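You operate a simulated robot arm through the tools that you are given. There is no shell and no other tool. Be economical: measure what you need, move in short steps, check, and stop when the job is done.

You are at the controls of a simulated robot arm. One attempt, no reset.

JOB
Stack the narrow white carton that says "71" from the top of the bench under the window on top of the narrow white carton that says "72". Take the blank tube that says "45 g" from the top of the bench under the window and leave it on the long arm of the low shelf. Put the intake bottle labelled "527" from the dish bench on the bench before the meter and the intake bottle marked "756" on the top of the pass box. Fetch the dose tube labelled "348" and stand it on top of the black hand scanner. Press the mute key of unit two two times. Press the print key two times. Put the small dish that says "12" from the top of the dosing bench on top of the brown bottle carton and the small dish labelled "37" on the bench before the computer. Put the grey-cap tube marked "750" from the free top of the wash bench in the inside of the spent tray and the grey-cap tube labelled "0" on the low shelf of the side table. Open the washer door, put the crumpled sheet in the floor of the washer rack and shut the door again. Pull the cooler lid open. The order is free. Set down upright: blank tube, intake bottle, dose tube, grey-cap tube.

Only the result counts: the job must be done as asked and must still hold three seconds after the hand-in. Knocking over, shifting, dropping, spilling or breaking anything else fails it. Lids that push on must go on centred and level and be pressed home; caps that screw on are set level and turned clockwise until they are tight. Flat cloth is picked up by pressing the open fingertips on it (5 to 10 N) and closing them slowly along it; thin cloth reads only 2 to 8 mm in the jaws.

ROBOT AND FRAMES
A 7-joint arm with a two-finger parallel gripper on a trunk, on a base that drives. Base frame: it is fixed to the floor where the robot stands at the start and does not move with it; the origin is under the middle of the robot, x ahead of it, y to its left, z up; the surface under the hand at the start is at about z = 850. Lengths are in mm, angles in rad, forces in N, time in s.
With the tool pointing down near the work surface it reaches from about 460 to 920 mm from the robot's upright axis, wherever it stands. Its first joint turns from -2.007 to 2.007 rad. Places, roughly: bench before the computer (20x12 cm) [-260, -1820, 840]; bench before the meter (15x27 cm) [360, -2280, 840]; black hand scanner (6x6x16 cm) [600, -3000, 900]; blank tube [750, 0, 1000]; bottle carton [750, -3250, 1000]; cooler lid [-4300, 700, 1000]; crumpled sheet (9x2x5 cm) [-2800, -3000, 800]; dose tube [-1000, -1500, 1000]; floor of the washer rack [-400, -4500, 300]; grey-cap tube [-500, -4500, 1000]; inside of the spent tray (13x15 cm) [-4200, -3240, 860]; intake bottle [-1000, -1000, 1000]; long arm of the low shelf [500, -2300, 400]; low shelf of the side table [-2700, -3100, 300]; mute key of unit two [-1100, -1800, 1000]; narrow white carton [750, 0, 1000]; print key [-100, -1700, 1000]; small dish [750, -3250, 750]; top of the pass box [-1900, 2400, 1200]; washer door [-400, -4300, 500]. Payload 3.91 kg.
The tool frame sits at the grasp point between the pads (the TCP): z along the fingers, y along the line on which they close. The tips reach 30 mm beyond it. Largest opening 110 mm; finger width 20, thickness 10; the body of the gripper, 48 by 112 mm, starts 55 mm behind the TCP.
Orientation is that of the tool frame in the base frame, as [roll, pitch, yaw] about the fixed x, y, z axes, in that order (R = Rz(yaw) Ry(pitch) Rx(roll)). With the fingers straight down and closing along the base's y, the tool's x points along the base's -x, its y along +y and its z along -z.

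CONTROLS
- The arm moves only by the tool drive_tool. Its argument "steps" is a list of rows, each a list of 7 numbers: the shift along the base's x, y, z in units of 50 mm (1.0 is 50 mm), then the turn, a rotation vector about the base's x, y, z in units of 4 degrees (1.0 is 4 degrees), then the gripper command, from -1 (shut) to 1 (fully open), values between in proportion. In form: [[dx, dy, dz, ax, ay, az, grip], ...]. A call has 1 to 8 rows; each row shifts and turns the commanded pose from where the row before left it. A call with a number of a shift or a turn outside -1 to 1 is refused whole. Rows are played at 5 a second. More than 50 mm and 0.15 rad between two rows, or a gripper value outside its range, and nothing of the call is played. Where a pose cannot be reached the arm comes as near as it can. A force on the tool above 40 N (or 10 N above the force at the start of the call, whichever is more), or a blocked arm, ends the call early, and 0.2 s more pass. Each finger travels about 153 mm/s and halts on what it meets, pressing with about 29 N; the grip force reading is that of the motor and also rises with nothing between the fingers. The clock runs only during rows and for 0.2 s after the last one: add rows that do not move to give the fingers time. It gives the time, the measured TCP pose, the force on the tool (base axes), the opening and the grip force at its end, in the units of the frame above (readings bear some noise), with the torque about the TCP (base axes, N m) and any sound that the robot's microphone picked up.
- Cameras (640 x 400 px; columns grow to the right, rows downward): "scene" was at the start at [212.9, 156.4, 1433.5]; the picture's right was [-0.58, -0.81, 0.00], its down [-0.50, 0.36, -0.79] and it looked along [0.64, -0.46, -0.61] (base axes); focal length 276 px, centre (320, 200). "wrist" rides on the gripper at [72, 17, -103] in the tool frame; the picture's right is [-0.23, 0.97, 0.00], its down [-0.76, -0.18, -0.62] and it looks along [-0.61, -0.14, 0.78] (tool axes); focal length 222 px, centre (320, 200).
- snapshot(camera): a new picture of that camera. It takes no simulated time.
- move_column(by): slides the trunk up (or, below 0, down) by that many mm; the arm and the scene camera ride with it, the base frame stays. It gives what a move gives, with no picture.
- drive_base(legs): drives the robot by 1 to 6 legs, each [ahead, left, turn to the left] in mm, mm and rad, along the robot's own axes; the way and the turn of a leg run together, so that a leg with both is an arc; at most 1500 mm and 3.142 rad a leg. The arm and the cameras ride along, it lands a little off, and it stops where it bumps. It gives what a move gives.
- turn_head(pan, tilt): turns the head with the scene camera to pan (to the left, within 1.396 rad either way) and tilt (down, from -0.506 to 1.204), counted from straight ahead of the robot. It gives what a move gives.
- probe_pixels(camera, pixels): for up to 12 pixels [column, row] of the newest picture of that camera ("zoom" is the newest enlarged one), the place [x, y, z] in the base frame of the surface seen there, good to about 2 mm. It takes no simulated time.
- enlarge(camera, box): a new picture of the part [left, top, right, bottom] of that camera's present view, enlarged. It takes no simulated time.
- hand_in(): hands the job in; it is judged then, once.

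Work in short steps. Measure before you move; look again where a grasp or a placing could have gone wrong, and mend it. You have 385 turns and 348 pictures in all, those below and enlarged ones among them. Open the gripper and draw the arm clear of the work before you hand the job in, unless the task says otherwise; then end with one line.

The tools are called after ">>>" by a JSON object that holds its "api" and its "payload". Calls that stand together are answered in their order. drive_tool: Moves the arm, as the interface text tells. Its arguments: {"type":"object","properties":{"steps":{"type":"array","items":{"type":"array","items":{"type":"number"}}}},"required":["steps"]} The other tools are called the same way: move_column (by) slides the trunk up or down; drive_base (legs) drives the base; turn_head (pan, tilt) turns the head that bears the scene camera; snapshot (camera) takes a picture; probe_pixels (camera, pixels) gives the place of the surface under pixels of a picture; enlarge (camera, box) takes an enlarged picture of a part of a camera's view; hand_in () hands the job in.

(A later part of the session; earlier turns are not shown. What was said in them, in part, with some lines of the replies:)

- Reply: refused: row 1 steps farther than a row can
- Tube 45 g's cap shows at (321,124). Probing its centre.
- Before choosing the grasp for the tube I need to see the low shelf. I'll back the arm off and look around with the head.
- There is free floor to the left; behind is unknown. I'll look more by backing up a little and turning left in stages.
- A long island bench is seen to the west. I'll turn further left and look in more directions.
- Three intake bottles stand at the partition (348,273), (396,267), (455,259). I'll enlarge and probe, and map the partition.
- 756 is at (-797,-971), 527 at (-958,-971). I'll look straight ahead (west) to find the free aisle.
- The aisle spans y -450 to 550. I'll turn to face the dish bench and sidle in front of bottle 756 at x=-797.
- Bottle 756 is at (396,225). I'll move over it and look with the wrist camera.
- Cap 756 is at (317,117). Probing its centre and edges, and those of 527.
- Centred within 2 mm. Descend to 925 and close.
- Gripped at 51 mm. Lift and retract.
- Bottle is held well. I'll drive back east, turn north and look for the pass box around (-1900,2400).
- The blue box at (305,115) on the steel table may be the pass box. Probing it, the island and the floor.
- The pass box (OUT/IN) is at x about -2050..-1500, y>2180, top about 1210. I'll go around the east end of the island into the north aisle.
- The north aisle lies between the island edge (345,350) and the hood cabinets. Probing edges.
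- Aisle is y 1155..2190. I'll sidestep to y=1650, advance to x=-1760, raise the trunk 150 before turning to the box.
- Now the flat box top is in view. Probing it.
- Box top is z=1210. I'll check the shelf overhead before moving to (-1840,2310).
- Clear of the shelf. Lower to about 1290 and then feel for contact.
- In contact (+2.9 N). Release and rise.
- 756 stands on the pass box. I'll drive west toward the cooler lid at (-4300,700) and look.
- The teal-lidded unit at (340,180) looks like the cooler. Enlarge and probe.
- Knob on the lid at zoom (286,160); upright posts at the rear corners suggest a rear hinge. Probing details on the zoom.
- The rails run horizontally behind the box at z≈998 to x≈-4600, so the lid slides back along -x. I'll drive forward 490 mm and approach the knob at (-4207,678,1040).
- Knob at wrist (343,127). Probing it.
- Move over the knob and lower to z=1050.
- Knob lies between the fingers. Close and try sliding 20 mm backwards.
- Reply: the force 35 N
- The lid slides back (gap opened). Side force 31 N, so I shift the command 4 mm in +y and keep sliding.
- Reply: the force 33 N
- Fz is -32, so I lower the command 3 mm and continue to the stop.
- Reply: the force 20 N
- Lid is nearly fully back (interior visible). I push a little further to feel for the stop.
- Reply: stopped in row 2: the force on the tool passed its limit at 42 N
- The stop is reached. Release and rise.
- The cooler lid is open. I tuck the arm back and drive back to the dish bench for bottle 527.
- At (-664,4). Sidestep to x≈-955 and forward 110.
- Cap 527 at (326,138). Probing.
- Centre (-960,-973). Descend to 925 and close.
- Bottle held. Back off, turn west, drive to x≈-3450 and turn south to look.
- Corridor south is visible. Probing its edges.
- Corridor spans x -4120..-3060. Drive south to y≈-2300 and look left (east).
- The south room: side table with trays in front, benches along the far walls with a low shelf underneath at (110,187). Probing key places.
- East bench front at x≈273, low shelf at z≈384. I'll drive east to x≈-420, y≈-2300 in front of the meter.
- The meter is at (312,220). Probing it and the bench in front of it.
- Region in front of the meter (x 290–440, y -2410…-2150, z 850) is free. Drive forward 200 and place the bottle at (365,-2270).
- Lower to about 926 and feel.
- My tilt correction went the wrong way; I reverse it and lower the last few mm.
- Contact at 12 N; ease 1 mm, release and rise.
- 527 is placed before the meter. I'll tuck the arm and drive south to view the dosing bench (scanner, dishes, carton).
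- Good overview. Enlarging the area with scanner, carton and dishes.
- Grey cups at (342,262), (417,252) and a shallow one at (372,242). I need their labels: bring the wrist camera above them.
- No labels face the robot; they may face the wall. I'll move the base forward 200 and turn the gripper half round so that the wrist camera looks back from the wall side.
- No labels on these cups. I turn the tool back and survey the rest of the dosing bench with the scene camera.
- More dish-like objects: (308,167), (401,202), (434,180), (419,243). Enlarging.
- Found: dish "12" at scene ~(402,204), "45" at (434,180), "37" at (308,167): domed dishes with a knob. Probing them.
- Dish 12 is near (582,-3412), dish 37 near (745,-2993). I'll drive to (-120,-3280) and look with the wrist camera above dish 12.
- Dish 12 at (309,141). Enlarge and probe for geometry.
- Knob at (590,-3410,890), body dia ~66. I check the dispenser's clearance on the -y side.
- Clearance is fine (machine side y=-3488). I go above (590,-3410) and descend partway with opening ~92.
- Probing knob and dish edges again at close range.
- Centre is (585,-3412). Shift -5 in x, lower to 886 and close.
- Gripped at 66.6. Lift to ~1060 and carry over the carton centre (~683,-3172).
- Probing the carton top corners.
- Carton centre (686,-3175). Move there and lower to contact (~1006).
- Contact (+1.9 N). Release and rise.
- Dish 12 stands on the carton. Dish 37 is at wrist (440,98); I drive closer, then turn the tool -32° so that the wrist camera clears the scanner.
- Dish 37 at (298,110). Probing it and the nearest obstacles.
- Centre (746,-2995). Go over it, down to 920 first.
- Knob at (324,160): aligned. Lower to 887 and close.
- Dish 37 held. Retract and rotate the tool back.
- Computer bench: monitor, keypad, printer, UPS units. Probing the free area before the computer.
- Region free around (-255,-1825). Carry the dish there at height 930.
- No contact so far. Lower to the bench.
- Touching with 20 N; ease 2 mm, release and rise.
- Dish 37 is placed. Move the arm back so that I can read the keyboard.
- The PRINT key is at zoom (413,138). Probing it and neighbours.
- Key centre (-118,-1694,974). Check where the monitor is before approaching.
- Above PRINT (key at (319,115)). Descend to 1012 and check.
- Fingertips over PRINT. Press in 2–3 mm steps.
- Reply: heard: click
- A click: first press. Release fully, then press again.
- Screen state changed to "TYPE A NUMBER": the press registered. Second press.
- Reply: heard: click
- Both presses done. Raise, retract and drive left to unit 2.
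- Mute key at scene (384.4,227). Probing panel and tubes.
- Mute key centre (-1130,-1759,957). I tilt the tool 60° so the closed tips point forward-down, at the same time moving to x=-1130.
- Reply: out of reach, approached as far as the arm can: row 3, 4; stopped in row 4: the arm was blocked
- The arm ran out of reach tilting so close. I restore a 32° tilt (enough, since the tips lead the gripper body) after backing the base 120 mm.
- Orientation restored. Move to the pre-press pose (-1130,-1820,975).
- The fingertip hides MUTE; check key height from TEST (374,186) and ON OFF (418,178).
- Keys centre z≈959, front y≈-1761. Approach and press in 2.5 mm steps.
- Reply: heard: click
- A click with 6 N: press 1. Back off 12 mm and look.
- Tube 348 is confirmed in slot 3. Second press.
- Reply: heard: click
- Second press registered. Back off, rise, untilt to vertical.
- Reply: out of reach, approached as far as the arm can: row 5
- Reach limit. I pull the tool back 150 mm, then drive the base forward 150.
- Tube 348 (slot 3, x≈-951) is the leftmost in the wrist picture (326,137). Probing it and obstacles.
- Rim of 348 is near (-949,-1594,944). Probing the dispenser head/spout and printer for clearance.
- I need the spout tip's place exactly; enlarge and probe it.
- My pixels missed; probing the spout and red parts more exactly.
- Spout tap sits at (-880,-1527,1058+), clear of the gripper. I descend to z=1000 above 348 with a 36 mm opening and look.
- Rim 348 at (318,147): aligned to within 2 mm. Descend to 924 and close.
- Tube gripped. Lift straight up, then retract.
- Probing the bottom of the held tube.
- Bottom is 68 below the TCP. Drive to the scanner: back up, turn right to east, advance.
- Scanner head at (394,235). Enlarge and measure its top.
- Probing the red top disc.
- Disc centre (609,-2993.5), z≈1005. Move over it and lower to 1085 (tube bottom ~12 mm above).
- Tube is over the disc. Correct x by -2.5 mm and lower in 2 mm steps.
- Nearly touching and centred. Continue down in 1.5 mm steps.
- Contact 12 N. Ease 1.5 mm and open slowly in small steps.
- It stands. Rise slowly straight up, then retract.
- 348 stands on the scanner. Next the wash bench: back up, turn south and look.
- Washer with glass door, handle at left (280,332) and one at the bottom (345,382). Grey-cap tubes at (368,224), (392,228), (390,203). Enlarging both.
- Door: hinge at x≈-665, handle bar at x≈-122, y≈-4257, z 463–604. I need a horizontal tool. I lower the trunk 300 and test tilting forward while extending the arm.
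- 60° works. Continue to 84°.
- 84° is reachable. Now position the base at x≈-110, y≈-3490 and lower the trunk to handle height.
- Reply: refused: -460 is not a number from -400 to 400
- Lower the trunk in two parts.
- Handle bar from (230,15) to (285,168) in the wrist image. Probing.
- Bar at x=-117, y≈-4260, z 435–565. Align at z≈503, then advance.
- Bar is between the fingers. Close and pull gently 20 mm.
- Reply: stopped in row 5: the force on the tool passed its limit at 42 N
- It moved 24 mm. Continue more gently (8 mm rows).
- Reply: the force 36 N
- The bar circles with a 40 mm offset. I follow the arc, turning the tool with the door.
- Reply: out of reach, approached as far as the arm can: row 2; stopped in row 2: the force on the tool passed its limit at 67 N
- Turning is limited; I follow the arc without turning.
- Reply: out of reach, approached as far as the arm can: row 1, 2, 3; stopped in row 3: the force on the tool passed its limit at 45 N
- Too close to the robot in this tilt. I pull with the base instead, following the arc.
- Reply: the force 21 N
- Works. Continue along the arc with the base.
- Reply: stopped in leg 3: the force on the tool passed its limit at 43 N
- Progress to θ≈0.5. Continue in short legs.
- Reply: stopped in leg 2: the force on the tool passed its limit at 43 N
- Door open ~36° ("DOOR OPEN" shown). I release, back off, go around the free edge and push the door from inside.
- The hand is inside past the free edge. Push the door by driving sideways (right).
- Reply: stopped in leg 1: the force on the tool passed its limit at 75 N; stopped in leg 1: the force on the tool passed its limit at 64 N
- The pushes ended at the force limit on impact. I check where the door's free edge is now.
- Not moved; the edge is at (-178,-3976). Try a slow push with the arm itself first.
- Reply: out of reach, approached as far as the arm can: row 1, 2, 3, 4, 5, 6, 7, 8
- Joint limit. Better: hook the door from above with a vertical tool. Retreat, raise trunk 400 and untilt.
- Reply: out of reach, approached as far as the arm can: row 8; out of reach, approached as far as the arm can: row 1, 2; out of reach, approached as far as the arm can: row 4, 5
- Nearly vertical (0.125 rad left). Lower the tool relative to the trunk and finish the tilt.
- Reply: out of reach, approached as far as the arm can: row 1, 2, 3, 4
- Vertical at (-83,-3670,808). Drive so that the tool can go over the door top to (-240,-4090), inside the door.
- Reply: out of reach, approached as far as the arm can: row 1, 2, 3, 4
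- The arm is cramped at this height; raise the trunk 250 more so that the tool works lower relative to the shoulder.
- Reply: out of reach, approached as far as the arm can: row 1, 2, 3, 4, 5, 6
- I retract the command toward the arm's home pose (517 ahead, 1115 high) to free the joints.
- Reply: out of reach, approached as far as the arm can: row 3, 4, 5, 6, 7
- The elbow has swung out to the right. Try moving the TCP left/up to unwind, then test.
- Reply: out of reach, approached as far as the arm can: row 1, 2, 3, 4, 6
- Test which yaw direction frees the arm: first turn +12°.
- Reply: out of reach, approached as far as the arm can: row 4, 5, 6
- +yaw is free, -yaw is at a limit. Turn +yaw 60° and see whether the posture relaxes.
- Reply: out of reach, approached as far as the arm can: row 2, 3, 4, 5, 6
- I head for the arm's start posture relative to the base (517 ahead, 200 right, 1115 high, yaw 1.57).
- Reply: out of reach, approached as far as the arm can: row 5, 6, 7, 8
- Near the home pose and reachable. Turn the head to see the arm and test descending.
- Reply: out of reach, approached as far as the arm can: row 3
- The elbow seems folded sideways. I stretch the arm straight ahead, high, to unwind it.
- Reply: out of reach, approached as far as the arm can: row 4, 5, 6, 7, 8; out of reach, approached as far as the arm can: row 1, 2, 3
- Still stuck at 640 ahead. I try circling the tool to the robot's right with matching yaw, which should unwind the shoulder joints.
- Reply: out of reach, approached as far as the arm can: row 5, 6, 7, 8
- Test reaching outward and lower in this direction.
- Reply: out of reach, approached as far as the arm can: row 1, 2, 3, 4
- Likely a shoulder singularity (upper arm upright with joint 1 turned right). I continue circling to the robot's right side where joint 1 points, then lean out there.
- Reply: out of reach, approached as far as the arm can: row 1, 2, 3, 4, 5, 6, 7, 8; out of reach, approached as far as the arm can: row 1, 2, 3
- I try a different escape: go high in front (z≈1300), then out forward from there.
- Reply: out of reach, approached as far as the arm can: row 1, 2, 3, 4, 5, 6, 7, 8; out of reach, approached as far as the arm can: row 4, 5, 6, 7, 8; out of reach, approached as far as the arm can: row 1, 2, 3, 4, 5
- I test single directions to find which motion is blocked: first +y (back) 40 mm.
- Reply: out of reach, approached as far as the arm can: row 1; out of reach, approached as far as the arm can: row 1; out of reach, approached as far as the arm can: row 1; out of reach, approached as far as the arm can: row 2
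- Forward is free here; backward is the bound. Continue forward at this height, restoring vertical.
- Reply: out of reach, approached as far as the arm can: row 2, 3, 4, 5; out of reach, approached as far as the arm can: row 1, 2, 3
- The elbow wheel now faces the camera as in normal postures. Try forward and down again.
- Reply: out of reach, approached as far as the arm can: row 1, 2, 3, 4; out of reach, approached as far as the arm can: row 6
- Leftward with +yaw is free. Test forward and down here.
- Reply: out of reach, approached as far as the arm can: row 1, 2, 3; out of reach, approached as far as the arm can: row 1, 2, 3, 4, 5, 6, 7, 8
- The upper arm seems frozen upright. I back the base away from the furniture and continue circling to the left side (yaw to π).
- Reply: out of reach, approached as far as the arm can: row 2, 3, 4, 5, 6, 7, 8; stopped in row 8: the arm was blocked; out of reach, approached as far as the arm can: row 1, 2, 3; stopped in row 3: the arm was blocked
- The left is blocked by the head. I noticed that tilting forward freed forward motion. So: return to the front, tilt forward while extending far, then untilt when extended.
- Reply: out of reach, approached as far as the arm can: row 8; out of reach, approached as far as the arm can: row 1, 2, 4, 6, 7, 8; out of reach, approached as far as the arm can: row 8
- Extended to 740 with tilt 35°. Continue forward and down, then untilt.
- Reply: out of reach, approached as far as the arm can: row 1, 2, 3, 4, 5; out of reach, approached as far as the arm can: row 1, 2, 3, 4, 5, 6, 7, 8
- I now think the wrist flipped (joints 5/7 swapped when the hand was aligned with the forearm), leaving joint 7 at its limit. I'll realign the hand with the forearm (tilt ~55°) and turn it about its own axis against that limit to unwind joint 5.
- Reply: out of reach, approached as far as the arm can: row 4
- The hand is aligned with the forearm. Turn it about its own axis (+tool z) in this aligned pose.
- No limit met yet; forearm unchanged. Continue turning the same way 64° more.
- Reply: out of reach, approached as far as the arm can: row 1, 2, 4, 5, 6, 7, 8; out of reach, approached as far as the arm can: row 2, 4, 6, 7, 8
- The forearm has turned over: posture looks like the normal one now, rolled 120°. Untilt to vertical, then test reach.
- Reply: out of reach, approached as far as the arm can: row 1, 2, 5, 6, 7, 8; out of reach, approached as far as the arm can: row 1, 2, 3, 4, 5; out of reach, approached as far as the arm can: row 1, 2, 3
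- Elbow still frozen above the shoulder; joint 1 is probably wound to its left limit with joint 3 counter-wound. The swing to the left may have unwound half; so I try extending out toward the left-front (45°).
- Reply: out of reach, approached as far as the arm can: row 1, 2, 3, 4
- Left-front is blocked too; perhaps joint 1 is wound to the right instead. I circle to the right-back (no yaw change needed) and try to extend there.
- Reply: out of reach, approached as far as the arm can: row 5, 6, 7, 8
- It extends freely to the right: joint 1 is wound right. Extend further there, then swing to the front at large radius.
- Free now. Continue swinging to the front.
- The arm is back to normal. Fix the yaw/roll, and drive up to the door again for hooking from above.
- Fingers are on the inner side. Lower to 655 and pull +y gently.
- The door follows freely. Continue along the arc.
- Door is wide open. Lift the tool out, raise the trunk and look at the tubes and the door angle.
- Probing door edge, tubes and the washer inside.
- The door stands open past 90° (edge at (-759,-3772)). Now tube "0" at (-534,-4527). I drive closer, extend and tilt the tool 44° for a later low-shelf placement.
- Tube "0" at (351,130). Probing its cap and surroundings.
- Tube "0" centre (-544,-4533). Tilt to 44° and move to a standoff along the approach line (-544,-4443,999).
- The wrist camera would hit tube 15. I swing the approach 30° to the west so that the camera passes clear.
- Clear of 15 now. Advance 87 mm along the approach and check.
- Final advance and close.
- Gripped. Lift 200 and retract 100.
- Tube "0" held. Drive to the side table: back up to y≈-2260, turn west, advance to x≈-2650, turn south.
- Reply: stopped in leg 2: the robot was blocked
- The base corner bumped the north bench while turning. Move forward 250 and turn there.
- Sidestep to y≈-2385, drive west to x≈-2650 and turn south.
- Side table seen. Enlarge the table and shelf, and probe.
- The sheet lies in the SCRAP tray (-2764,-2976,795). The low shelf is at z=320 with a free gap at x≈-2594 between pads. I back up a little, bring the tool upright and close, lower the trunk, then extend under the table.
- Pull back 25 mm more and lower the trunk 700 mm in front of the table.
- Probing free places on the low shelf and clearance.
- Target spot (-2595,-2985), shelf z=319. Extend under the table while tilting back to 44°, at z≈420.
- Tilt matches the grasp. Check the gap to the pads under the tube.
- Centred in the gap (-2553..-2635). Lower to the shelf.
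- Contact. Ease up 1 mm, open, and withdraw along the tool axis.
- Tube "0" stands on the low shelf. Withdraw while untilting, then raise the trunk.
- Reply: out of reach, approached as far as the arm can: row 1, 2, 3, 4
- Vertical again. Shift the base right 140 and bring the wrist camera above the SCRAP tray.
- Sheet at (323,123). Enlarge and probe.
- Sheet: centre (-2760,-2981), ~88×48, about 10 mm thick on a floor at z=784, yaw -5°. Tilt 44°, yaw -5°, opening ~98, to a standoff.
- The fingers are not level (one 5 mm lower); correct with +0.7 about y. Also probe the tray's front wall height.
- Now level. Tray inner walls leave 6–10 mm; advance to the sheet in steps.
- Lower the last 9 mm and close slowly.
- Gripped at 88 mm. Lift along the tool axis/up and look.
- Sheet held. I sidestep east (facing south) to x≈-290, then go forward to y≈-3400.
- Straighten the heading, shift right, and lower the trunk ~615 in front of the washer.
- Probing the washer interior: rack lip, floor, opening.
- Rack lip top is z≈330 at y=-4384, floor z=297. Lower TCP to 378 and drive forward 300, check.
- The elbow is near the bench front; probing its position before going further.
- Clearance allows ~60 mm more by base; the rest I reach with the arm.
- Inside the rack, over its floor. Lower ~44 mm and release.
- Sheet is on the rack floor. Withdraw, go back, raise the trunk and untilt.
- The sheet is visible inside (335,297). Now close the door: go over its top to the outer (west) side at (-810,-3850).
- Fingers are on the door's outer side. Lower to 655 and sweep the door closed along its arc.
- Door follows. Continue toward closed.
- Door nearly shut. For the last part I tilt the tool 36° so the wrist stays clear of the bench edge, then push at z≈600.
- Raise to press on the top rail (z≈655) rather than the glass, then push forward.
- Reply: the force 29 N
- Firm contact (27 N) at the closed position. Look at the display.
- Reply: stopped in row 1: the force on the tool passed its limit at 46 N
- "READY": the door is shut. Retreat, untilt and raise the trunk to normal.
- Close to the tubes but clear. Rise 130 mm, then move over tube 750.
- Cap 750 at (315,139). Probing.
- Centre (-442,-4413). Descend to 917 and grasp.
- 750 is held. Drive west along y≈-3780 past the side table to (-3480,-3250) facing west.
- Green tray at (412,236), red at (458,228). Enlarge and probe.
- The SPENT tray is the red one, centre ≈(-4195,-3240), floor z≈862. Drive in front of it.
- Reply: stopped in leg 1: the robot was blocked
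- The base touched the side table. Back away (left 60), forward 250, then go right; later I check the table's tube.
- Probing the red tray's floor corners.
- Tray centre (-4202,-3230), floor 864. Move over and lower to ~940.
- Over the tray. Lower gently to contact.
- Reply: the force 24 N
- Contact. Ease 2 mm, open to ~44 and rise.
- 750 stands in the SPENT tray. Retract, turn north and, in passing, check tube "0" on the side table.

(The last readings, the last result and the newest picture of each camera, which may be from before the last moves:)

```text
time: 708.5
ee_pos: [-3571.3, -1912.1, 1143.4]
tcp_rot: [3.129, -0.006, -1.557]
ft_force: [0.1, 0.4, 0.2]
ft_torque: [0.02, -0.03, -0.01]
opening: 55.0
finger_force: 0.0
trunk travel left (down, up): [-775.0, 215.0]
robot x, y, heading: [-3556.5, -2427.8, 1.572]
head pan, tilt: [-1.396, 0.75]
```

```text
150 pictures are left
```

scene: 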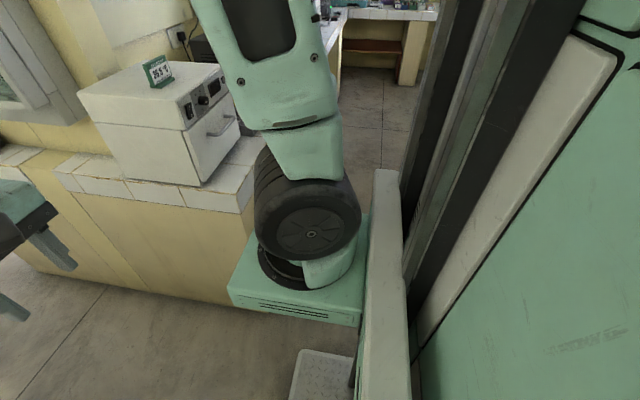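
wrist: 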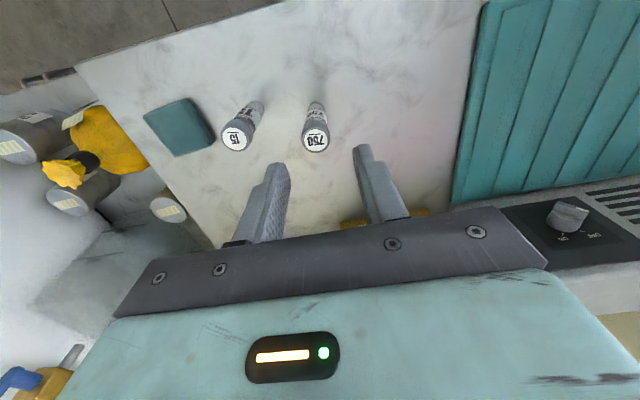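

Not visible from here; I will check on the way back. Drive on north and then east to the window bench.

>>> {"api": "drive_base", "payload": {"legs": [[1400, 0, 0], [1040, 0, 0], [0, 0, -1.57], [1400, 0, 0], [1400, 0, 0], [700, 0, 0]]}}

>>> {"api": "turn_head", "payload": {"pan": -0.1, "tilt": 0.6}}

>>> {"api": "snapshot", "payload": {"camera": "scene"}}

```text
time: 741.1
ee_pos: [443.2, 217.2, 1143.7]
tcp_rot: [3.129, -0.004, -3.077]
ft_force: [0.3, 0.3, -0.3]
ft_torque: [-0.02, 0.03, 0.01]
opening: 55.0
finger_force: 0.0
trunk travel left (down, up): [-775.0, 215.0]
robot x, y, heading: [-67.5, 176.3, 0.056]
head pan, tilt: [-1.396, 0.75]
```

```text
time: 742.5
ee_pos: [442.2, 216.9, 1143.5]
tcp_rot: [3.13, -0.005, -3.079]
ft_force: [0.1, 0.2, -0.3]
ft_torque: [0.0, 0.01, 0.03]
opening: 54.8
finger_force: 0.0
trunk travel left (down, up): [-775.0, 215.0]
robot x, y, heading: [-71.1, 177.1, 0.051]
head pan, tilt: [-0.099, 0.6]
```

```text
149 pictures are left
```

scene: 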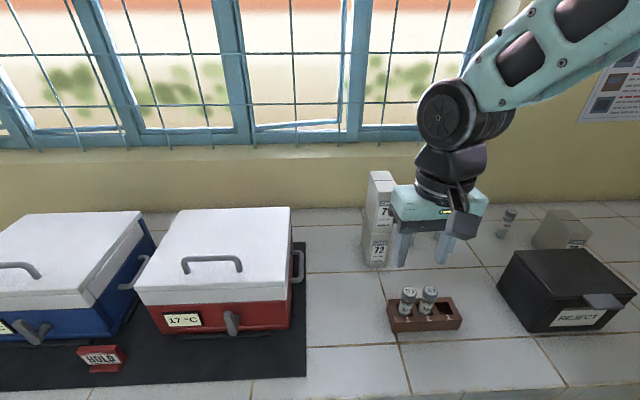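

I drifted 177 mm left. Correct heading and move to (10,-10).

>>> {"api": "drive_base", "payload": {"legs": [[0, 0, -0.052], [0, -187, 0], [80, 0, 0]]}}

>>> {"api": "drive_tool", "payload": {"steps": [[0.6, -0.2, 0.2, 0, 0, 0, -0.2], [0.6, -0.2, 0.2, 0, 0, 0, -0.2], [0.6, -0.2, 0.2, 0, 0, 0, -0.2]]}}

>>> {"api": "snapshot", "payload": {"camera": "scene"}}

```text
time: 745.2
ee_pos: [524.5, 3.0, 1143.2]
tcp_rot: [3.129, -0.007, -3.137]
ft_force: [-0.2, 0.0, -0.1]
ft_torque: [0.0, -0.01, -0.03]
opening: 55.1
finger_force: 0.1
trunk travel left (down, up): [-775.0, 215.0]
robot x, y, heading: [11.3, -8.6, -0.003]
head pan, tilt: [-0.099, 0.6]
```

```text
time: 746.0
ee_pos: [615.2, -28.3, 1174.3]
tcp_rot: [3.129, -0.004, -3.136]
ft_force: [-0.4, 0.0, 0.4]
ft_torque: [0.03, -0.05, 0.0]
opening: 44.0
finger_force: 0.0
trunk travel left (down, up): [-775.0, 215.0]
robot x, y, heading: [10.9, -10.2, -0.004]
head pan, tilt: [-0.099, 0.6]
```

```text
148 pictures are left
```

scene: 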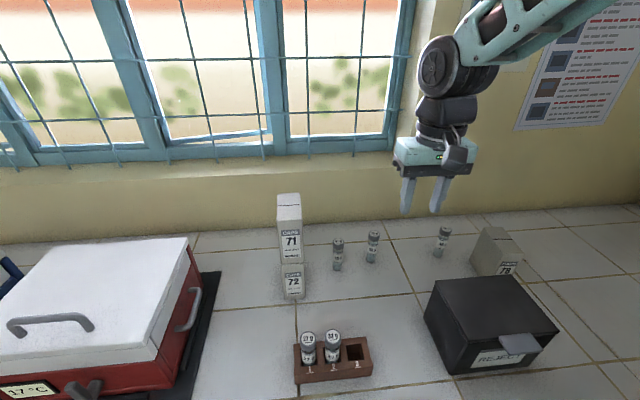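

Tube 45 g is the middle one at (373,247), known centre (778,-14). I tilt the tool 52° for the low-shelf placement, going to a standoff (675,-14,985).

>>> {"api": "drive_tool", "payload": {"steps": [[0.1, 0.05, 0, 0, -1, 0, -0.2], [0.1, 0.05, 0, 0, -1, 0, -0.2], [0.1, 0.05, -0.2, 0, -1, 0, -0.2], [0.1, 0.05, -0.2, 0, -1, 0, -0.2], [0.1, 0.05, -0.3, 0, -1, 0, -0.2], [0.1, 0.05, -0.3, 0, -1, 0, -0.2], [0.1, 0, -0.4, 0, -1, 0, -0.2], [0.1, 0, -0.4, 0, -1, 0, -0.2]]}}

>>> {"api": "drive_tool", "payload": {"steps": [[0.1, 0, -0.4, 0, -1, 0, -0.2], [0.1, 0, -0.4, 0, -1, 0, -0.2], [0.1, 0, -0.4, 0, -1, 0, -0.2], [0.1, 0, -0.4, 0, -1, 0, -0.2], [0, 0, -0.4, 0, -1, 0, -0.2], [0, 0, 0, 0, 0, 0, -0.2]]}}

>>> {"api": "snapshot", "payload": {"camera": "wrist"}}

```text
time: 747.8
ee_pos: [654.1, -13.4, 1084.2]
tcp_rot: [3.132, 0.556, -3.135]
ft_force: [0.5, -0.6, 0.3]
ft_torque: [0.04, -0.02, 0.01]
opening: 43.8
finger_force: 0.0
trunk travel left (down, up): [-775.0, 215.0]
robot x, y, heading: [10.1, -6.7, -0.0]
head pan, tilt: [-0.099, 0.6]
```

```text
time: 749.2
ee_pos: [674.0, -13.9, 983.6]
tcp_rot: [3.139, 0.904, -3.132]
ft_force: [0.1, 0.1, 0.0]
ft_torque: [0.04, -0.03, 0.01]
opening: 43.8
finger_force: 0.0
trunk travel left (down, up): [-775.0, 215.0]
robot x, y, heading: [10.4, -9.4, -0.004]
head pan, tilt: [-0.099, 0.6]
```

```text
147 pictures are left
```

wrist: 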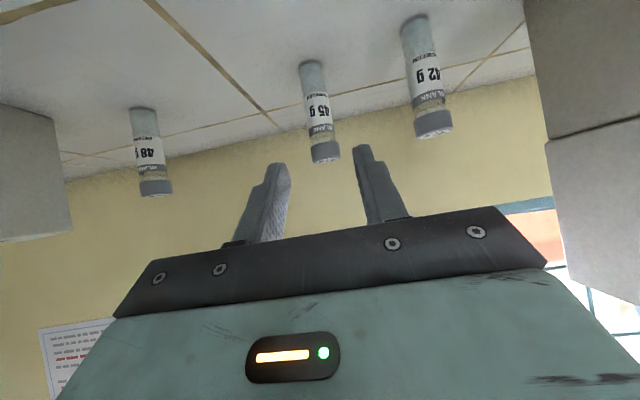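

Tube 45 g is straight ahead. Check its position with a probe.

>>> {"api": "probe_pixels", "payload": {"camera": "wrist", "pixels": [[318, 105], [308, 105], [328, 105], [325, 150], [312, 75]]}}

```text
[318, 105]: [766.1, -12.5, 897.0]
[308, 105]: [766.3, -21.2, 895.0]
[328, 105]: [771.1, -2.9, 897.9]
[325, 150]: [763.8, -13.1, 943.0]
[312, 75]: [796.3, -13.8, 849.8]
```

Aligned. Advance along the axis to (778,-13,905) and grasp.

>>> {"api": "drive_tool", "payload": {"steps": [[0.69, 0.02, -0.53, 0, 0, 0, -0.2], [0.69, 0, -0.53, 0, 0, 0, -0.2], [0.45, 0, -0.34, 0, 0, 0, -0.2], [0.25, 0, -0.17, 0, 0, 0, -0.2], [0, 0, 0, 0, 0, 0, -0.2], [0, 0, 0, 0, 0, 0, -0.6], [0, 0, 0, 0, 0, 0, -1], [0, 0, 0, 0, 0, 0, -1]]}}

>>> {"api": "snapshot", "payload": {"camera": "wrist"}}

```text
time: 751.0
ee_pos: [779.5, -11.3, 904.5]
tcp_rot: [3.137, 0.901, -3.133]
ft_force: [0.2, 0.2, 0.2]
ft_torque: [-0.01, 0.03, -0.01]
opening: 24.7
finger_force: 28.8
trunk travel left (down, up): [-775.0, 215.0]
robot x, y, heading: [9.7, -7.1, -0.0]
head pan, tilt: [-0.099, 0.6]
```

```text
146 pictures are left
```

wrist: 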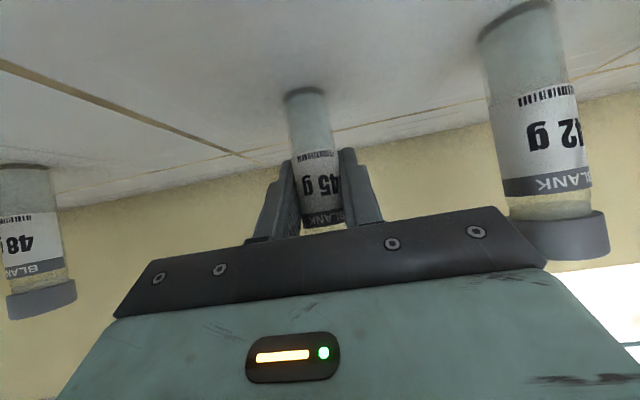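

Gripped. Lift, then retract while untilting to a compact travel pose.

>>> {"api": "drive_tool", "payload": {"steps": [[0, 0, 0.6, 0, 0, 0, -1], [0, 0, 0.9, 0, 0, 0, -1], [0, 0, 0.9, 0, 0, 0, -1], [0, 0, 0.9, 0, 0, 0, -1], [-0.3, 0, 0.9, 0, 0, 0, -1], [-0.5, 0, 0.6, 0, 1, 0, -1], [-0.5, 0, 0.2, 0, 1, 0, -1], [-0.5, 0, 0, 0, 1, 0, -1]]}}

>>> {"api": "drive_tool", "payload": {"steps": [[-0.5, 0, 0, 0, 1, 0, -1], [-0.5, 0, 0, 0, 1, 0, -1], [-0.5, 0, 0, 0, 1, 0, -1], [-0.5, 0, 0, 0, 1, 0, -1], [-0.5, 0, 0, 0, 1, 0, -1], [-0.5, 0, 0, 0, 1, 0, -1], [-0.3, 0, 0, 0, 1, 0, -1], [0, 0, 0, 0, 1, 0, -1]]}}

>>> {"api": "drive_tool", "payload": {"steps": [[0, 0, 0, 0, 1, 0, -1], [0, 0, 0, 0, 0.9, 0, -1], [0, 0, 0, 0, 0, 0, -1]]}}

>>> {"api": "snapshot", "payload": {"camera": "scene"}}

```text
time: 752.8
ee_pos: [687.0, -11.7, 1154.7]
tcp_rot: [3.134, 0.69, -3.133]
ft_force: [0.7, -0.1, -0.8]
ft_torque: [0.03, 0.03, 0.04]
opening: 24.7
finger_force: 29.1
trunk travel left (down, up): [-775.0, 215.0]
robot x, y, heading: [8.3, -11.6, -0.003]
head pan, tilt: [-0.099, 0.6]
```

```text
time: 754.6
ee_pos: [522.7, -11.6, 1154.4]
tcp_rot: [3.132, 0.135, -3.135]
ft_force: [-0.7, -0.3, -0.4]
ft_torque: [0.01, -0.03, 0.0]
opening: 24.6
finger_force: 28.7
trunk travel left (down, up): [-775.0, 215.0]
robot x, y, heading: [12.0, -8.5, -0.008]
head pan, tilt: [-0.099, 0.6]
```

```text
time: 755.4
ee_pos: [524.2, -11.5, 1155.5]
tcp_rot: [3.13, 0.001, -3.136]
ft_force: [1.0, -0.1, -0.1]
ft_torque: [-0.02, -0.03, 0.02]
opening: 24.7
finger_force: 28.6
trunk travel left (down, up): [-775.0, 215.0]
robot x, y, heading: [10.2, -5.9, -0.002]
head pan, tilt: [-0.099, 0.6]
```

```text
145 pictures are left
```

scene: 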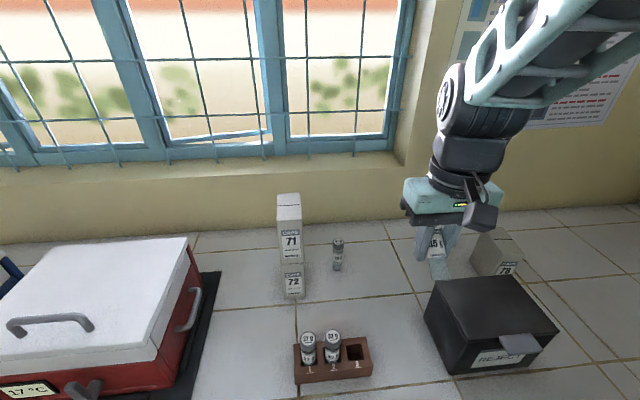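

Drive backwards along the aisle to x≈-3540, checking drift on the way.

>>> {"api": "drive_base", "payload": {"legs": [[-1450, 0, 0]]}}

>>> {"api": "drive_base", "payload": {"legs": [[-1400, 0, 0]]}}

```text
time: 762.5
ee_pos: [-906.5, -6.3, 1154.8]
tcp_rot: [3.131, 0.002, -3.138]
ft_force: [-0.1, 0.4, 0.1]
ft_torque: [-0.03, -0.03, -0.05]
opening: 24.6
finger_force: 29.1
trunk travel left (down, up): [-775.0, 215.0]
robot x, y, heading: [-1423.5, -6.2, -0.007]
head pan, tilt: [-0.099, 0.6]
```

```text
time: 769.6
ee_pos: [-2332.3, 4.0, 1155.0]
tcp_rot: [3.13, 0.002, 3.131]
ft_force: [0.3, -0.3, -0.3]
ft_torque: [0.0, 0.0, 0.0]
opening: 24.9
finger_force: 28.9
trunk travel left (down, up): [-775.0, 215.0]
robot x, y, heading: [-2846.8, 19.1, -0.022]
head pan, tilt: [-0.099, 0.6]
```

Continue: back to x≈-3560, turn south, drive to y≈-2300 and look at the side table.

>>> {"api": "drive_base", "payload": {"legs": [[-715, 0, 0], [0, 0, -1.549], [1300, 0, 0]]}}

>>> {"api": "drive_base", "payload": {"legs": [[1020, 0, 0]]}}

>>> {"api": "turn_head", "payload": {"pan": 0.9, "tilt": 0.55}}

>>> {"api": "snapshot", "payload": {"camera": "scene"}}

```text
time: 783.5
ee_pos: [-3569.0, -1795.9, 1155.3]
tcp_rot: [3.132, 0.001, 1.573]
ft_force: [0.8, -0.9, -0.2]
ft_torque: [0.0, -0.03, -0.01]
opening: 24.8
finger_force: 28.7
trunk travel left (down, up): [-775.0, 215.0]
robot x, y, heading: [-3562.8, -1287.4, -1.575]
head pan, tilt: [-0.099, 0.6]
```

```text
time: 788.7
ee_pos: [-3583.4, -2810.0, 1153.9]
tcp_rot: [3.13, 0.002, 1.565]
ft_force: [0.1, -0.2, -0.2]
ft_torque: [-0.01, -0.01, -0.03]
opening: 24.6
finger_force: 28.9
trunk travel left (down, up): [-775.0, 215.0]
robot x, y, heading: [-3577.1, -2299.2, -1.585]
head pan, tilt: [-0.099, 0.6]
```

```text
time: 790.0
ee_pos: [-3583.2, -2810.5, 1154.5]
tcp_rot: [3.13, 0.002, 1.564]
ft_force: [-0.3, 0.1, 0.5]
ft_torque: [0.02, -0.01, 0.0]
opening: 24.8
finger_force: 28.7
trunk travel left (down, up): [-775.0, 215.0]
robot x, y, heading: [-3573.7, -2295.9, -1.582]
head pan, tilt: [0.901, 0.55]
```

```text
144 pictures are left
```

scene: 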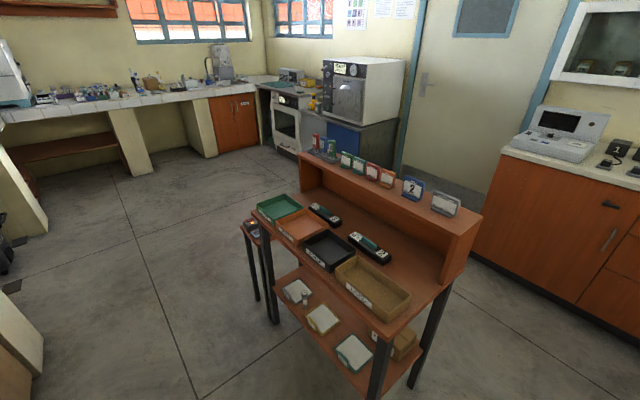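

Tube "0" appears standing at (305,298). Verify by probing it and the table corner.

>>> {"api": "enlarge", "payload": {"camera": "scene", "box": [250, 200, 450, 380]}}

>>> {"api": "probe_pixels", "payload": {"camera": "scene", "pixels": [[305, 294], [322, 318], [353, 350], [328, 250], [490, 220]]}}

```text
2.22 times, centred on (350, 290) of scene
```

zoom: 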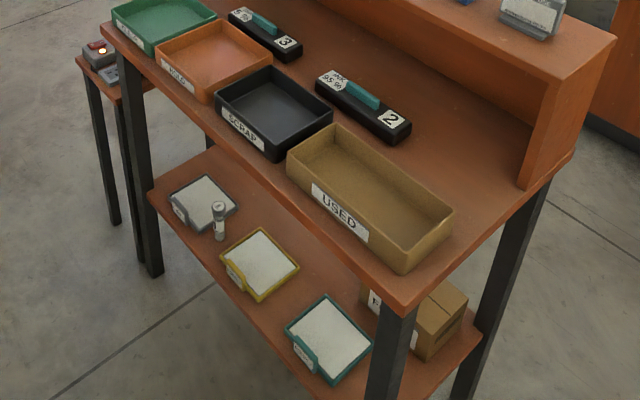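

```text
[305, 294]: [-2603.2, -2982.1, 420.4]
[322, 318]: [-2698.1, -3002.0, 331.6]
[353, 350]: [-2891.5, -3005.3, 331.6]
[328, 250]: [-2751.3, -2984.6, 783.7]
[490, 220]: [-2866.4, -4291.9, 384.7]
```

Everything is in place. Turn east and drive to x≈-620, y≈-2300.

>>> {"api": "drive_base", "payload": {"legs": [[0, 0, 1.583], [1450, 0, 0]]}}

>>> {"api": "drive_base", "payload": {"legs": [[1450, 0, 0]]}}

>>> {"api": "turn_head", "payload": {"pan": -0.2, "tilt": 0.7}}

>>> {"api": "snapshot", "payload": {"camera": "scene"}}

```text
time: 801.1
ee_pos: [-1593.4, -2331.3, 1154.9]
tcp_rot: [3.129, 0.002, 3.125]
ft_force: [0.3, -0.5, -0.7]
ft_torque: [0.02, -0.01, 0.01]
opening: 24.7
finger_force: 29.1
trunk travel left (down, up): [-775.0, 215.0]
robot x, y, heading: [-2103.5, -2318.3, -0.024]
head pan, tilt: [0.901, 0.55]
```

```text
time: 808.5
ee_pos: [-118.3, -2345.8, 1154.1]
tcp_rot: [3.129, 0.002, -3.14]
ft_force: [-0.2, 0.2, -0.1]
ft_torque: [0.0, -0.02, 0.01]
opening: 24.7
finger_force: 28.7
trunk travel left (down, up): [-775.0, 215.0]
robot x, y, heading: [-629.4, -2339.7, -0.008]
head pan, tilt: [0.901, 0.55]
```

```text
time: 809.8
ee_pos: [-117.3, -2345.9, 1154.8]
tcp_rot: [3.13, 0.0, -3.14]
ft_force: [0.1, -0.1, -0.8]
ft_torque: [-0.01, 0.01, -0.01]
opening: 24.8
finger_force: 29.4
trunk travel left (down, up): [-775.0, 215.0]
robot x, y, heading: [-629.8, -2338.4, -0.006]
head pan, tilt: [-0.201, 0.7]
```

```text
142 pictures are left
```

scene: 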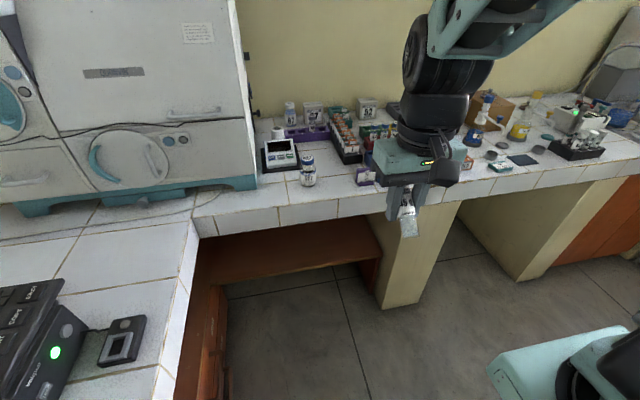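

Extend to 800 ahead while tilting to 52° (still in front of the bench edge), then lower the trunk.

>>> {"api": "drive_tool", "payload": {"steps": [[0.6, 0, 0, 0, 0, 0, -1], [0.6, 0, 0, 0, -1, 0, -1], [0.5, 0, 0, 0, -1, 0, -1], [0.5, 0, 0, 0, -1, 0, -1], [0.5, 0, 0, 0, -1, 0, -1], [0.5, 0, 0, 0, -1, 0, -1], [0.5, 0, 0, 0, -1, 0, -1], [0.4, 0, 0, 0, -1, 0, -1]]}}

>>> {"api": "drive_tool", "payload": {"steps": [[0.4, 0, 0, 0, -1, 0, -1], [0.4, 0, 0, 0, -1, 0, -1], [0.3, 0, 0, 0, -1, 0, -1], [0.3, 0, 0, 0, -1, 0, -1], [0.2, 0, 0, 0, -1, 0, -1], [0, 0, 0, 0, -0.9, 0, -1], [0, 0, 0, 0, 0, 0, -1]]}}

>>> {"api": "move_column", "payload": {"by": -400}}

>>> {"api": "turn_head", "payload": {"pan": -0.2, "tilt": 0.5}}

>>> {"api": "snapshot", "payload": {"camera": "scene"}}

```text
time: 811.6
ee_pos: [87.0, -2346.8, 1155.5]
tcp_rot: [3.131, 0.491, -3.14]
ft_force: [-0.9, -1.1, 0.0]
ft_torque: [0.01, 0.05, 0.03]
opening: 24.7
finger_force: 29.2
trunk travel left (down, up): [-775.0, 215.0]
robot x, y, heading: [-634.8, -2337.7, -0.007]
head pan, tilt: [-0.201, 0.7]
```

```text
time: 813.2
ee_pos: [166.5, -2345.6, 1153.5]
tcp_rot: [3.133, 0.9, -3.138]
ft_force: [-0.5, -0.1, 0.4]
ft_torque: [0.01, 0.0, 0.01]
opening: 24.7
finger_force: 29.1
trunk travel left (down, up): [-775.0, 215.0]
robot x, y, heading: [-630.9, -2338.7, -0.004]
head pan, tilt: [-0.201, 0.7]
```

```text
time: 817.0
ee_pos: [166.1, -2345.0, 753.4]
tcp_rot: [3.133, 0.903, -3.139]
ft_force: [-0.8, -0.1, 0.4]
ft_torque: [0.01, 0.0, -0.03]
opening: 24.7
finger_force: 29.5
trunk travel left (down, up): [-375.0, 615.0]
robot x, y, heading: [-630.7, -2339.8, -0.004]
head pan, tilt: [-0.201, 0.7]
```

```text
time: 817.7
ee_pos: [166.8, -2345.7, 753.7]
tcp_rot: [3.132, 0.903, -3.138]
ft_force: [-0.8, -0.4, -0.3]
ft_torque: [0.0, 0.03, -0.02]
opening: 24.9
finger_force: 29.1
trunk travel left (down, up): [-375.0, 615.0]
robot x, y, heading: [-628.1, -2341.4, -0.007]
head pan, tilt: [-0.201, 0.499]
```

```text
141 pictures are left
```

scene: 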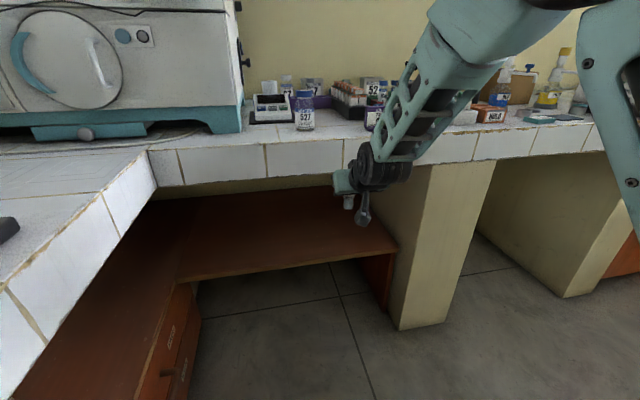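

L-shaped shelf visible; its arm under the east bench is the target at y≈-2300. Lower 275 more and probe.

>>> {"api": "move_column", "payload": {"by": -272}}

>>> {"api": "turn_head", "payload": {"pan": -0.2, "tilt": 0.25}}

>>> {"api": "snapshot", "payload": {"camera": "scene"}}

>>> {"api": "snapshot", "payload": {"camera": "wrist"}}

```text
time: 820.5
ee_pos: [166.9, -2345.5, 481.6]
tcp_rot: [3.133, 0.903, -3.139]
ft_force: [0.1, 0.4, 0.8]
ft_torque: [-0.01, 0.0, -0.04]
opening: 24.7
finger_force: 28.9
trunk travel left (down, up): [-103.0, 887.0]
robot x, y, heading: [-628.8, -2340.4, -0.007]
head pan, tilt: [-0.201, 0.499]
```

```text
time: 821.3
ee_pos: [165.7, -2345.2, 481.4]
tcp_rot: [3.134, 0.904, -3.14]
ft_force: [-0.2, 0.3, -0.9]
ft_torque: [0.01, 0.02, 0.01]
opening: 24.4
finger_force: 29.1
trunk travel left (down, up): [-103.0, 887.0]
robot x, y, heading: [-632.5, -2338.3, -0.002]
head pan, tilt: [-0.201, 0.25]
```

```text
140 pictures are left
```

scene: 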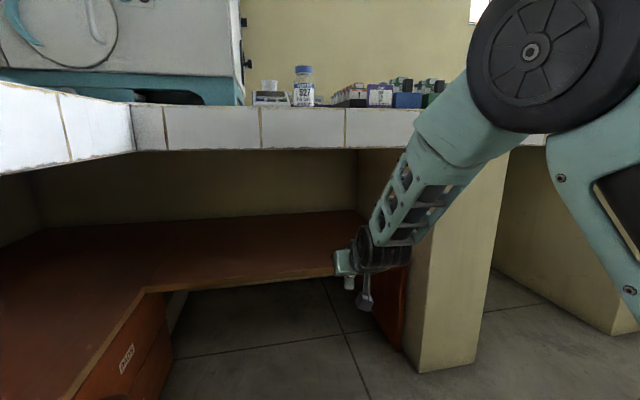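

```text
139 pictures are left
```

wrist: 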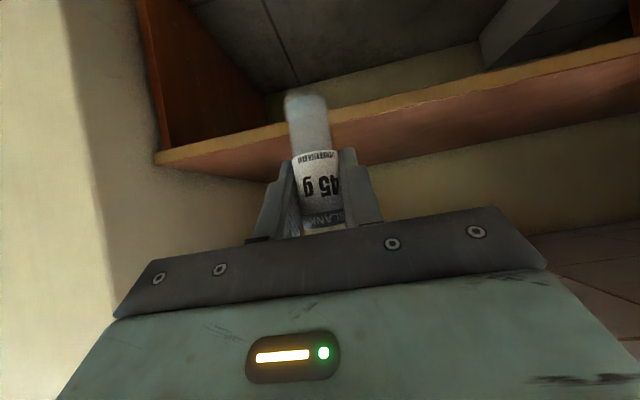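

Probing shelf and bench edges and the forearm.

>>> {"api": "probe_pixels", "payload": {"camera": "scene", "pixels": [[250, 277], [250, 250], [250, 225], [300, 270], [170, 290], [250, 148], [330, 260], [310, 250], [350, 215], [395, 170], [440, 120], [420, 60]]}}

>>> {"api": "probe_pixels", "payload": {"camera": "wrist", "pixels": [[360, 140], [400, 150], [250, 150], [450, 125], [160, 150], [320, 130]]}}

```text
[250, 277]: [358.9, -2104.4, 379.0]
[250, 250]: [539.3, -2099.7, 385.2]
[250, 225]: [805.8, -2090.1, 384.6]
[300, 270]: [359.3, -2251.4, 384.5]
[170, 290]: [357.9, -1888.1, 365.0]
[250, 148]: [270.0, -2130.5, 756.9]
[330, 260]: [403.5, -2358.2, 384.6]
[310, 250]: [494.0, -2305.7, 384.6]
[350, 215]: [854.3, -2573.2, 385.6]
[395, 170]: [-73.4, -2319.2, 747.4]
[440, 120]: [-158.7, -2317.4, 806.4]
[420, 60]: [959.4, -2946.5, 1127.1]
```

```text
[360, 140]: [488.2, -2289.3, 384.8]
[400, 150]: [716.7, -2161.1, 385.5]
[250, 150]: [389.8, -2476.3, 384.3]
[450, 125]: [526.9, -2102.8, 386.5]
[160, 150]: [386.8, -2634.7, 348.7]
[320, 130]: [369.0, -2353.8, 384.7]
```

Clear: forearm 240 mm behind the TCP. Drive the base forward 285 so that the tube is over the shelf at x≈450.

>>> {"api": "drive_base", "payload": {"legs": [[285, 0, 0]]}}

>>> {"api": "snapshot", "payload": {"camera": "scene"}}

>>> {"api": "snapshot", "payload": {"camera": "wrist"}}

```text
time: 823.3
ee_pos: [453.4, -2346.7, 482.6]
tcp_rot: [3.133, 0.903, -3.137]
ft_force: [0.4, -0.8, 0.4]
ft_torque: [0.0, 0.03, -0.03]
opening: 24.7
finger_force: 28.8
trunk travel left (down, up): [-103.0, 887.0]
robot x, y, heading: [-343.8, -2343.9, -0.003]
head pan, tilt: [-0.201, 0.25]
```

```text
138 pictures are left
```

scene: 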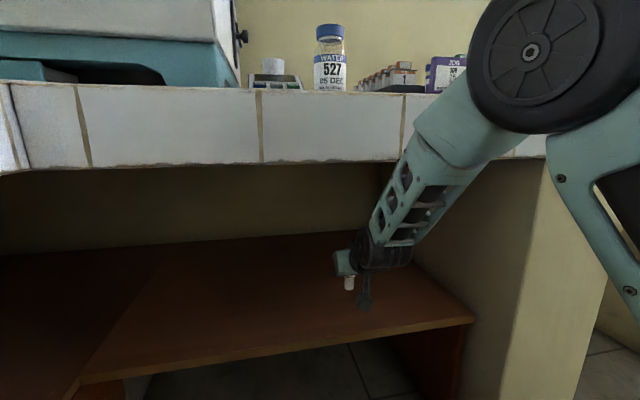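

```text
137 pictures are left
```

wrist: 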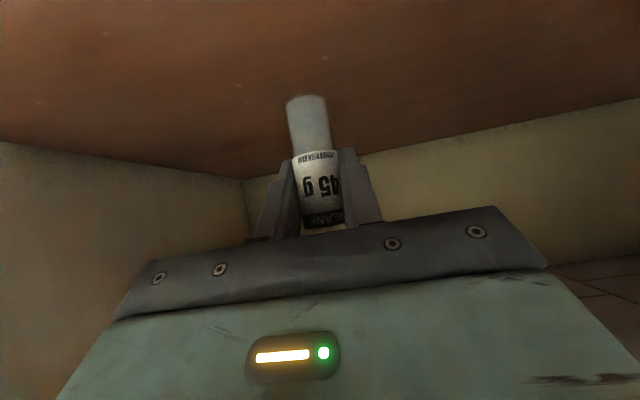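

Over the shelf. Lower to 443, then feel.

>>> {"api": "drive_tool", "payload": {"steps": [[0, 0, -0.3, 0, 0, 0, -1], [0, 0, -0.3, 0, 0, 0, -1], [0, 0, -0.18, 0, 0, 0, -1], [0, 0, 0, 0, 0, 0, -1]]}}

>>> {"api": "drive_tool", "payload": {"steps": [[0, 0, -0.05, 0, 0, 0, -1], [0, 0, -0.03, 0, 0, 0, -1], [0, 0, 0, 0, 0, 0, -1]]}}

```text
time: 824.3
ee_pos: [453.0, -2347.1, 444.2]
tcp_rot: [3.133, 0.901, -3.137]
ft_force: [0.5, 0.4, -0.9]
ft_torque: [0.01, 0.0, 0.01]
opening: 24.8
finger_force: 29.1
trunk travel left (down, up): [-103.0, 887.0]
robot x, y, heading: [-347.0, -2346.5, -0.005]
head pan, tilt: [-0.201, 0.25]
```

```text
time: 825.1
ee_pos: [453.9, -2347.3, 439.3]
tcp_rot: [3.133, 0.903, -3.136]
ft_force: [-0.7, -1.2, -0.4]
ft_torque: [-0.02, 0.0, -0.05]
opening: 24.7
finger_force: 28.9
trunk travel left (down, up): [-103.0, 887.0]
robot x, y, heading: [-344.9, -2344.4, -0.013]
head pan, tilt: [-0.201, 0.25]
```

>>> {"api": "drive_tool", "payload": {"steps": [[0, 0, -0.03, 0, 0, 0, -1], [0, 0, -0.03, 0, 0, 0, -1], [0, 0, 0, 0, 0, 0, -1]]}}

```text
time: 825.9
ee_pos: [452.9, -2347.1, 437.8]
tcp_rot: [3.131, 0.909, -3.138]
ft_force: [-3.2, -0.5, 16.7]
ft_torque: [-0.12, 0.17, 0.0]
opening: 24.9
finger_force: 28.8
trunk travel left (down, up): [-103.0, 887.0]
robot x, y, heading: [-342.6, -2341.2, -0.003]
head pan, tilt: [-0.201, 0.25]
```

Contact. Ease 1 mm, open, withdraw along the tool axis.

>>> {"api": "drive_tool", "payload": {"steps": [[0, 0, 0.03, 0, 0, 0, -1], [0, 0, 0, 0, 0, 0, -0.45], [0, 0, 0, 0, 0, 0, -0.25], [0, 0, 0, 0, 0, 0, -0.25], [-0.4, 0, 0.31, 0, 0, 0, -0.25], [-0.7, 0, 0.54, 0, 0, 0, -0.25], [-0.4, 0, 0.31, 0, 0, 0, -0.25]]}}

>>> {"api": "snapshot", "payload": {"camera": "scene"}}

>>> {"api": "snapshot", "payload": {"camera": "wrist"}}

```text
time: 827.5
ee_pos: [377.5, -2345.7, 496.2]
tcp_rot: [3.134, 0.902, -3.136]
ft_force: [0.1, -0.1, -0.1]
ft_torque: [0.02, 0.01, 0.0]
opening: 41.6
finger_force: 0.0
trunk travel left (down, up): [-103.0, 887.0]
robot x, y, heading: [-346.0, -2341.1, -0.005]
head pan, tilt: [-0.201, 0.25]
```

```text
136 pictures are left
```

scene: 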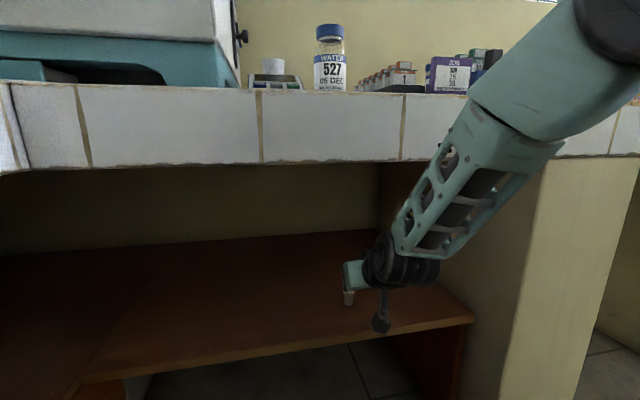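

```text
135 pictures are left
```

wrist: 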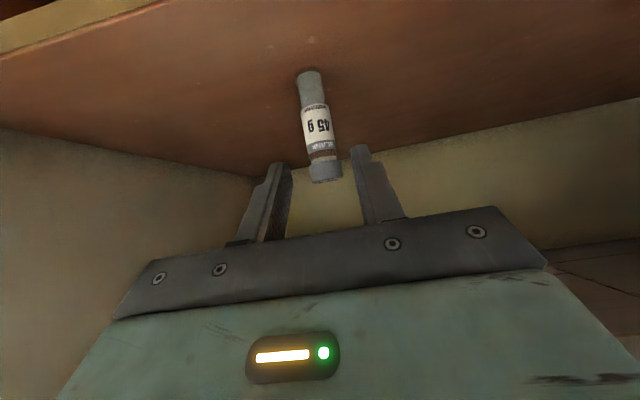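

45 g stands on the long arm. Withdraw the base and take verification pictures.

>>> {"api": "drive_base", "payload": {"legs": [[-420, 0, 0]]}}

>>> {"api": "move_column", "payload": {"by": 400}}

>>> {"api": "turn_head", "payload": {"pan": -0.3, "tilt": 0.4}}

>>> {"api": "snapshot", "payload": {"camera": "scene"}}

```text
time: 830.1
ee_pos: [-43.8, -2345.2, 495.7]
tcp_rot: [3.133, 0.902, -3.141]
ft_force: [0.0, 0.2, 0.3]
ft_torque: [-0.01, -0.01, -0.01]
opening: 41.2
finger_force: 0.0
trunk travel left (down, up): [-103.0, 887.0]
robot x, y, heading: [-763.7, -2339.5, -0.009]
head pan, tilt: [-0.201, 0.25]
```

```text
time: 833.9
ee_pos: [-43.0, -2345.8, 897.0]
tcp_rot: [3.132, 0.903, -3.141]
ft_force: [-0.7, -1.0, 0.1]
ft_torque: [-0.03, 0.02, -0.02]
opening: 41.1
finger_force: 0.1
trunk travel left (down, up): [-503.0, 487.0]
robot x, y, heading: [-764.0, -2338.0, -0.007]
head pan, tilt: [-0.201, 0.25]
```

```text
time: 834.6
ee_pos: [-43.5, -2346.6, 895.1]
tcp_rot: [3.134, 0.902, 3.141]
ft_force: [0.3, -0.5, 0.1]
ft_torque: [-0.02, -0.01, -0.02]
opening: 41.2
finger_force: 0.0
trunk travel left (down, up): [-503.0, 487.0]
robot x, y, heading: [-769.9, -2335.1, -0.012]
head pan, tilt: [-0.3, 0.4]
```

```text
134 pictures are left
```

scene: 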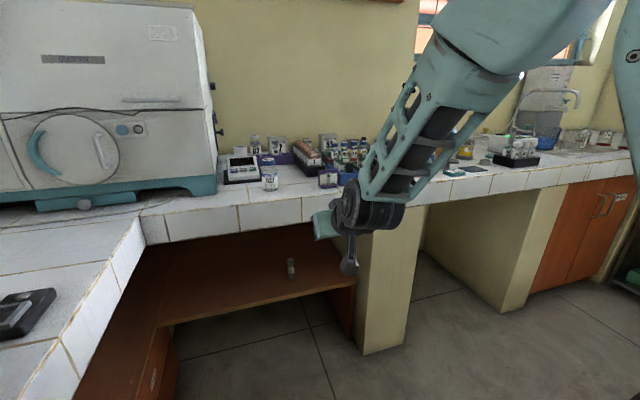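

The tube stands at (291,268). Raise the trunk and check the dosing bench and washer from here.

>>> {"api": "move_column", "payload": {"by": 370}}

>>> {"api": "drive_base", "payload": {"legs": [[0, -350, -0.3]]}}

>>> {"api": "turn_head", "payload": {"pan": -0.1, "tilt": 0.4}}

>>> {"api": "snapshot", "payload": {"camera": "scene"}}

>>> {"api": "turn_head", "payload": {"pan": 0.9, "tilt": 0.4}}

>>> {"api": "snapshot", "payload": {"camera": "scene"}}

```text
time: 838.2
ee_pos: [-44.8, -2345.9, 1265.3]
tcp_rot: [3.132, 0.901, 3.14]
ft_force: [0.0, -0.5, -0.4]
ft_torque: [0.03, -0.01, 0.04]
opening: 41.1
finger_force: 0.0
trunk travel left (down, up): [-873.0, 117.0]
robot x, y, heading: [-762.9, -2337.9, -0.01]
head pan, tilt: [-0.3, 0.4]
```

```text
time: 840.5
ee_pos: [-136.2, -2910.3, 1265.1]
tcp_rot: [3.132, 0.903, 2.836]
ft_force: [0.4, 0.8, 0.2]
ft_torque: [-0.01, -0.02, 0.03]
opening: 41.3
finger_force: 0.1
trunk travel left (down, up): [-873.0, 117.0]
robot x, y, heading: [-826.8, -2684.0, -0.315]
head pan, tilt: [-0.3, 0.4]
```

```text
time: 841.2
ee_pos: [-136.5, -2911.8, 1266.0]
tcp_rot: [3.132, 0.902, 2.834]
ft_force: [-0.4, 0.9, 0.1]
ft_torque: [-0.01, -0.02, -0.01]
opening: 41.4
finger_force: 0.1
trunk travel left (down, up): [-873.0, 117.0]
robot x, y, heading: [-825.8, -2683.8, -0.317]
head pan, tilt: [-0.099, 0.4]
```

```text
133 pictures are left
```

scene: 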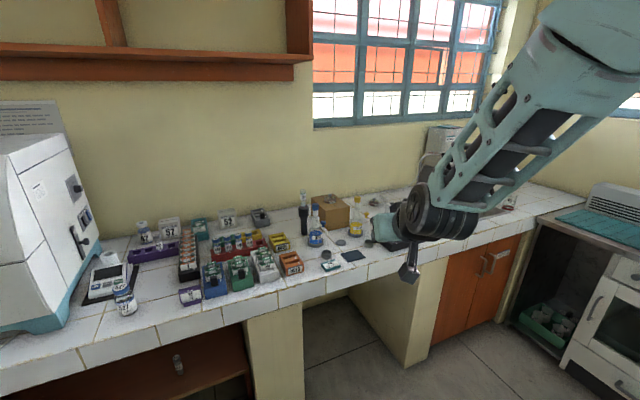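

```text
time: 842.5
ee_pos: [-136.4, -2909.5, 1266.2]
tcp_rot: [3.132, 0.902, 2.834]
ft_force: [0.4, -0.4, 0.7]
ft_torque: [-0.04, 0.03, -0.01]
opening: 41.5
finger_force: 0.0
trunk travel left (down, up): [-873.0, 117.0]
robot x, y, heading: [-821.0, -2684.0, -0.315]
head pan, tilt: [0.901, 0.4]
```

```text
132 pictures are left
```

scene: 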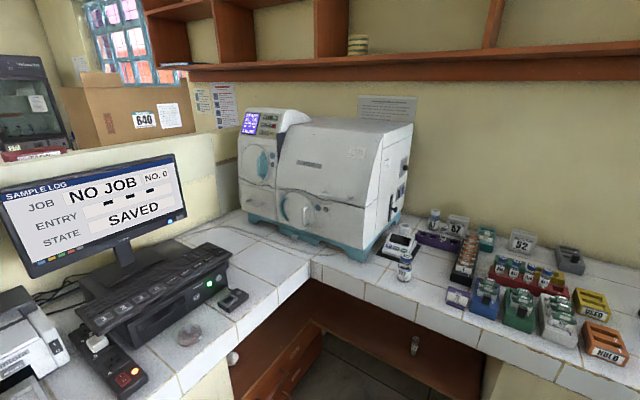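

All placed items hold: 348 on the scanner, dishes, 527 and 45 g. Open the gripper fully in free air before handing in.

>>> {"api": "drive_tool", "payload": {"steps": [[0, 0, 0, 0, 0, 0, 1], [0, 0, 0, 0, 0, 0, 1]]}}

>>> {"api": "hand_in", "payload": {}}

```text
time: 843.0
ee_pos: [-137.4, -2909.4, 1265.5]
tcp_rot: [3.134, 0.904, 2.834]
ft_force: [0.2, 0.4, -0.3]
ft_torque: [-0.02, 0.04, 0.01]
opening: 109.8
finger_force: 0.1
trunk travel left (down, up): [-873.0, 117.0]
robot x, y, heading: [-824.5, -2685.6, -0.319]
head pan, tilt: [0.901, 0.4]
```

```text
The job is handed in.
```

I did every task and handed the job in; nothing was knocked over or moved that I could see, though the base bumped the north bench and the side table once each while driving, and I re-checked only the side table.
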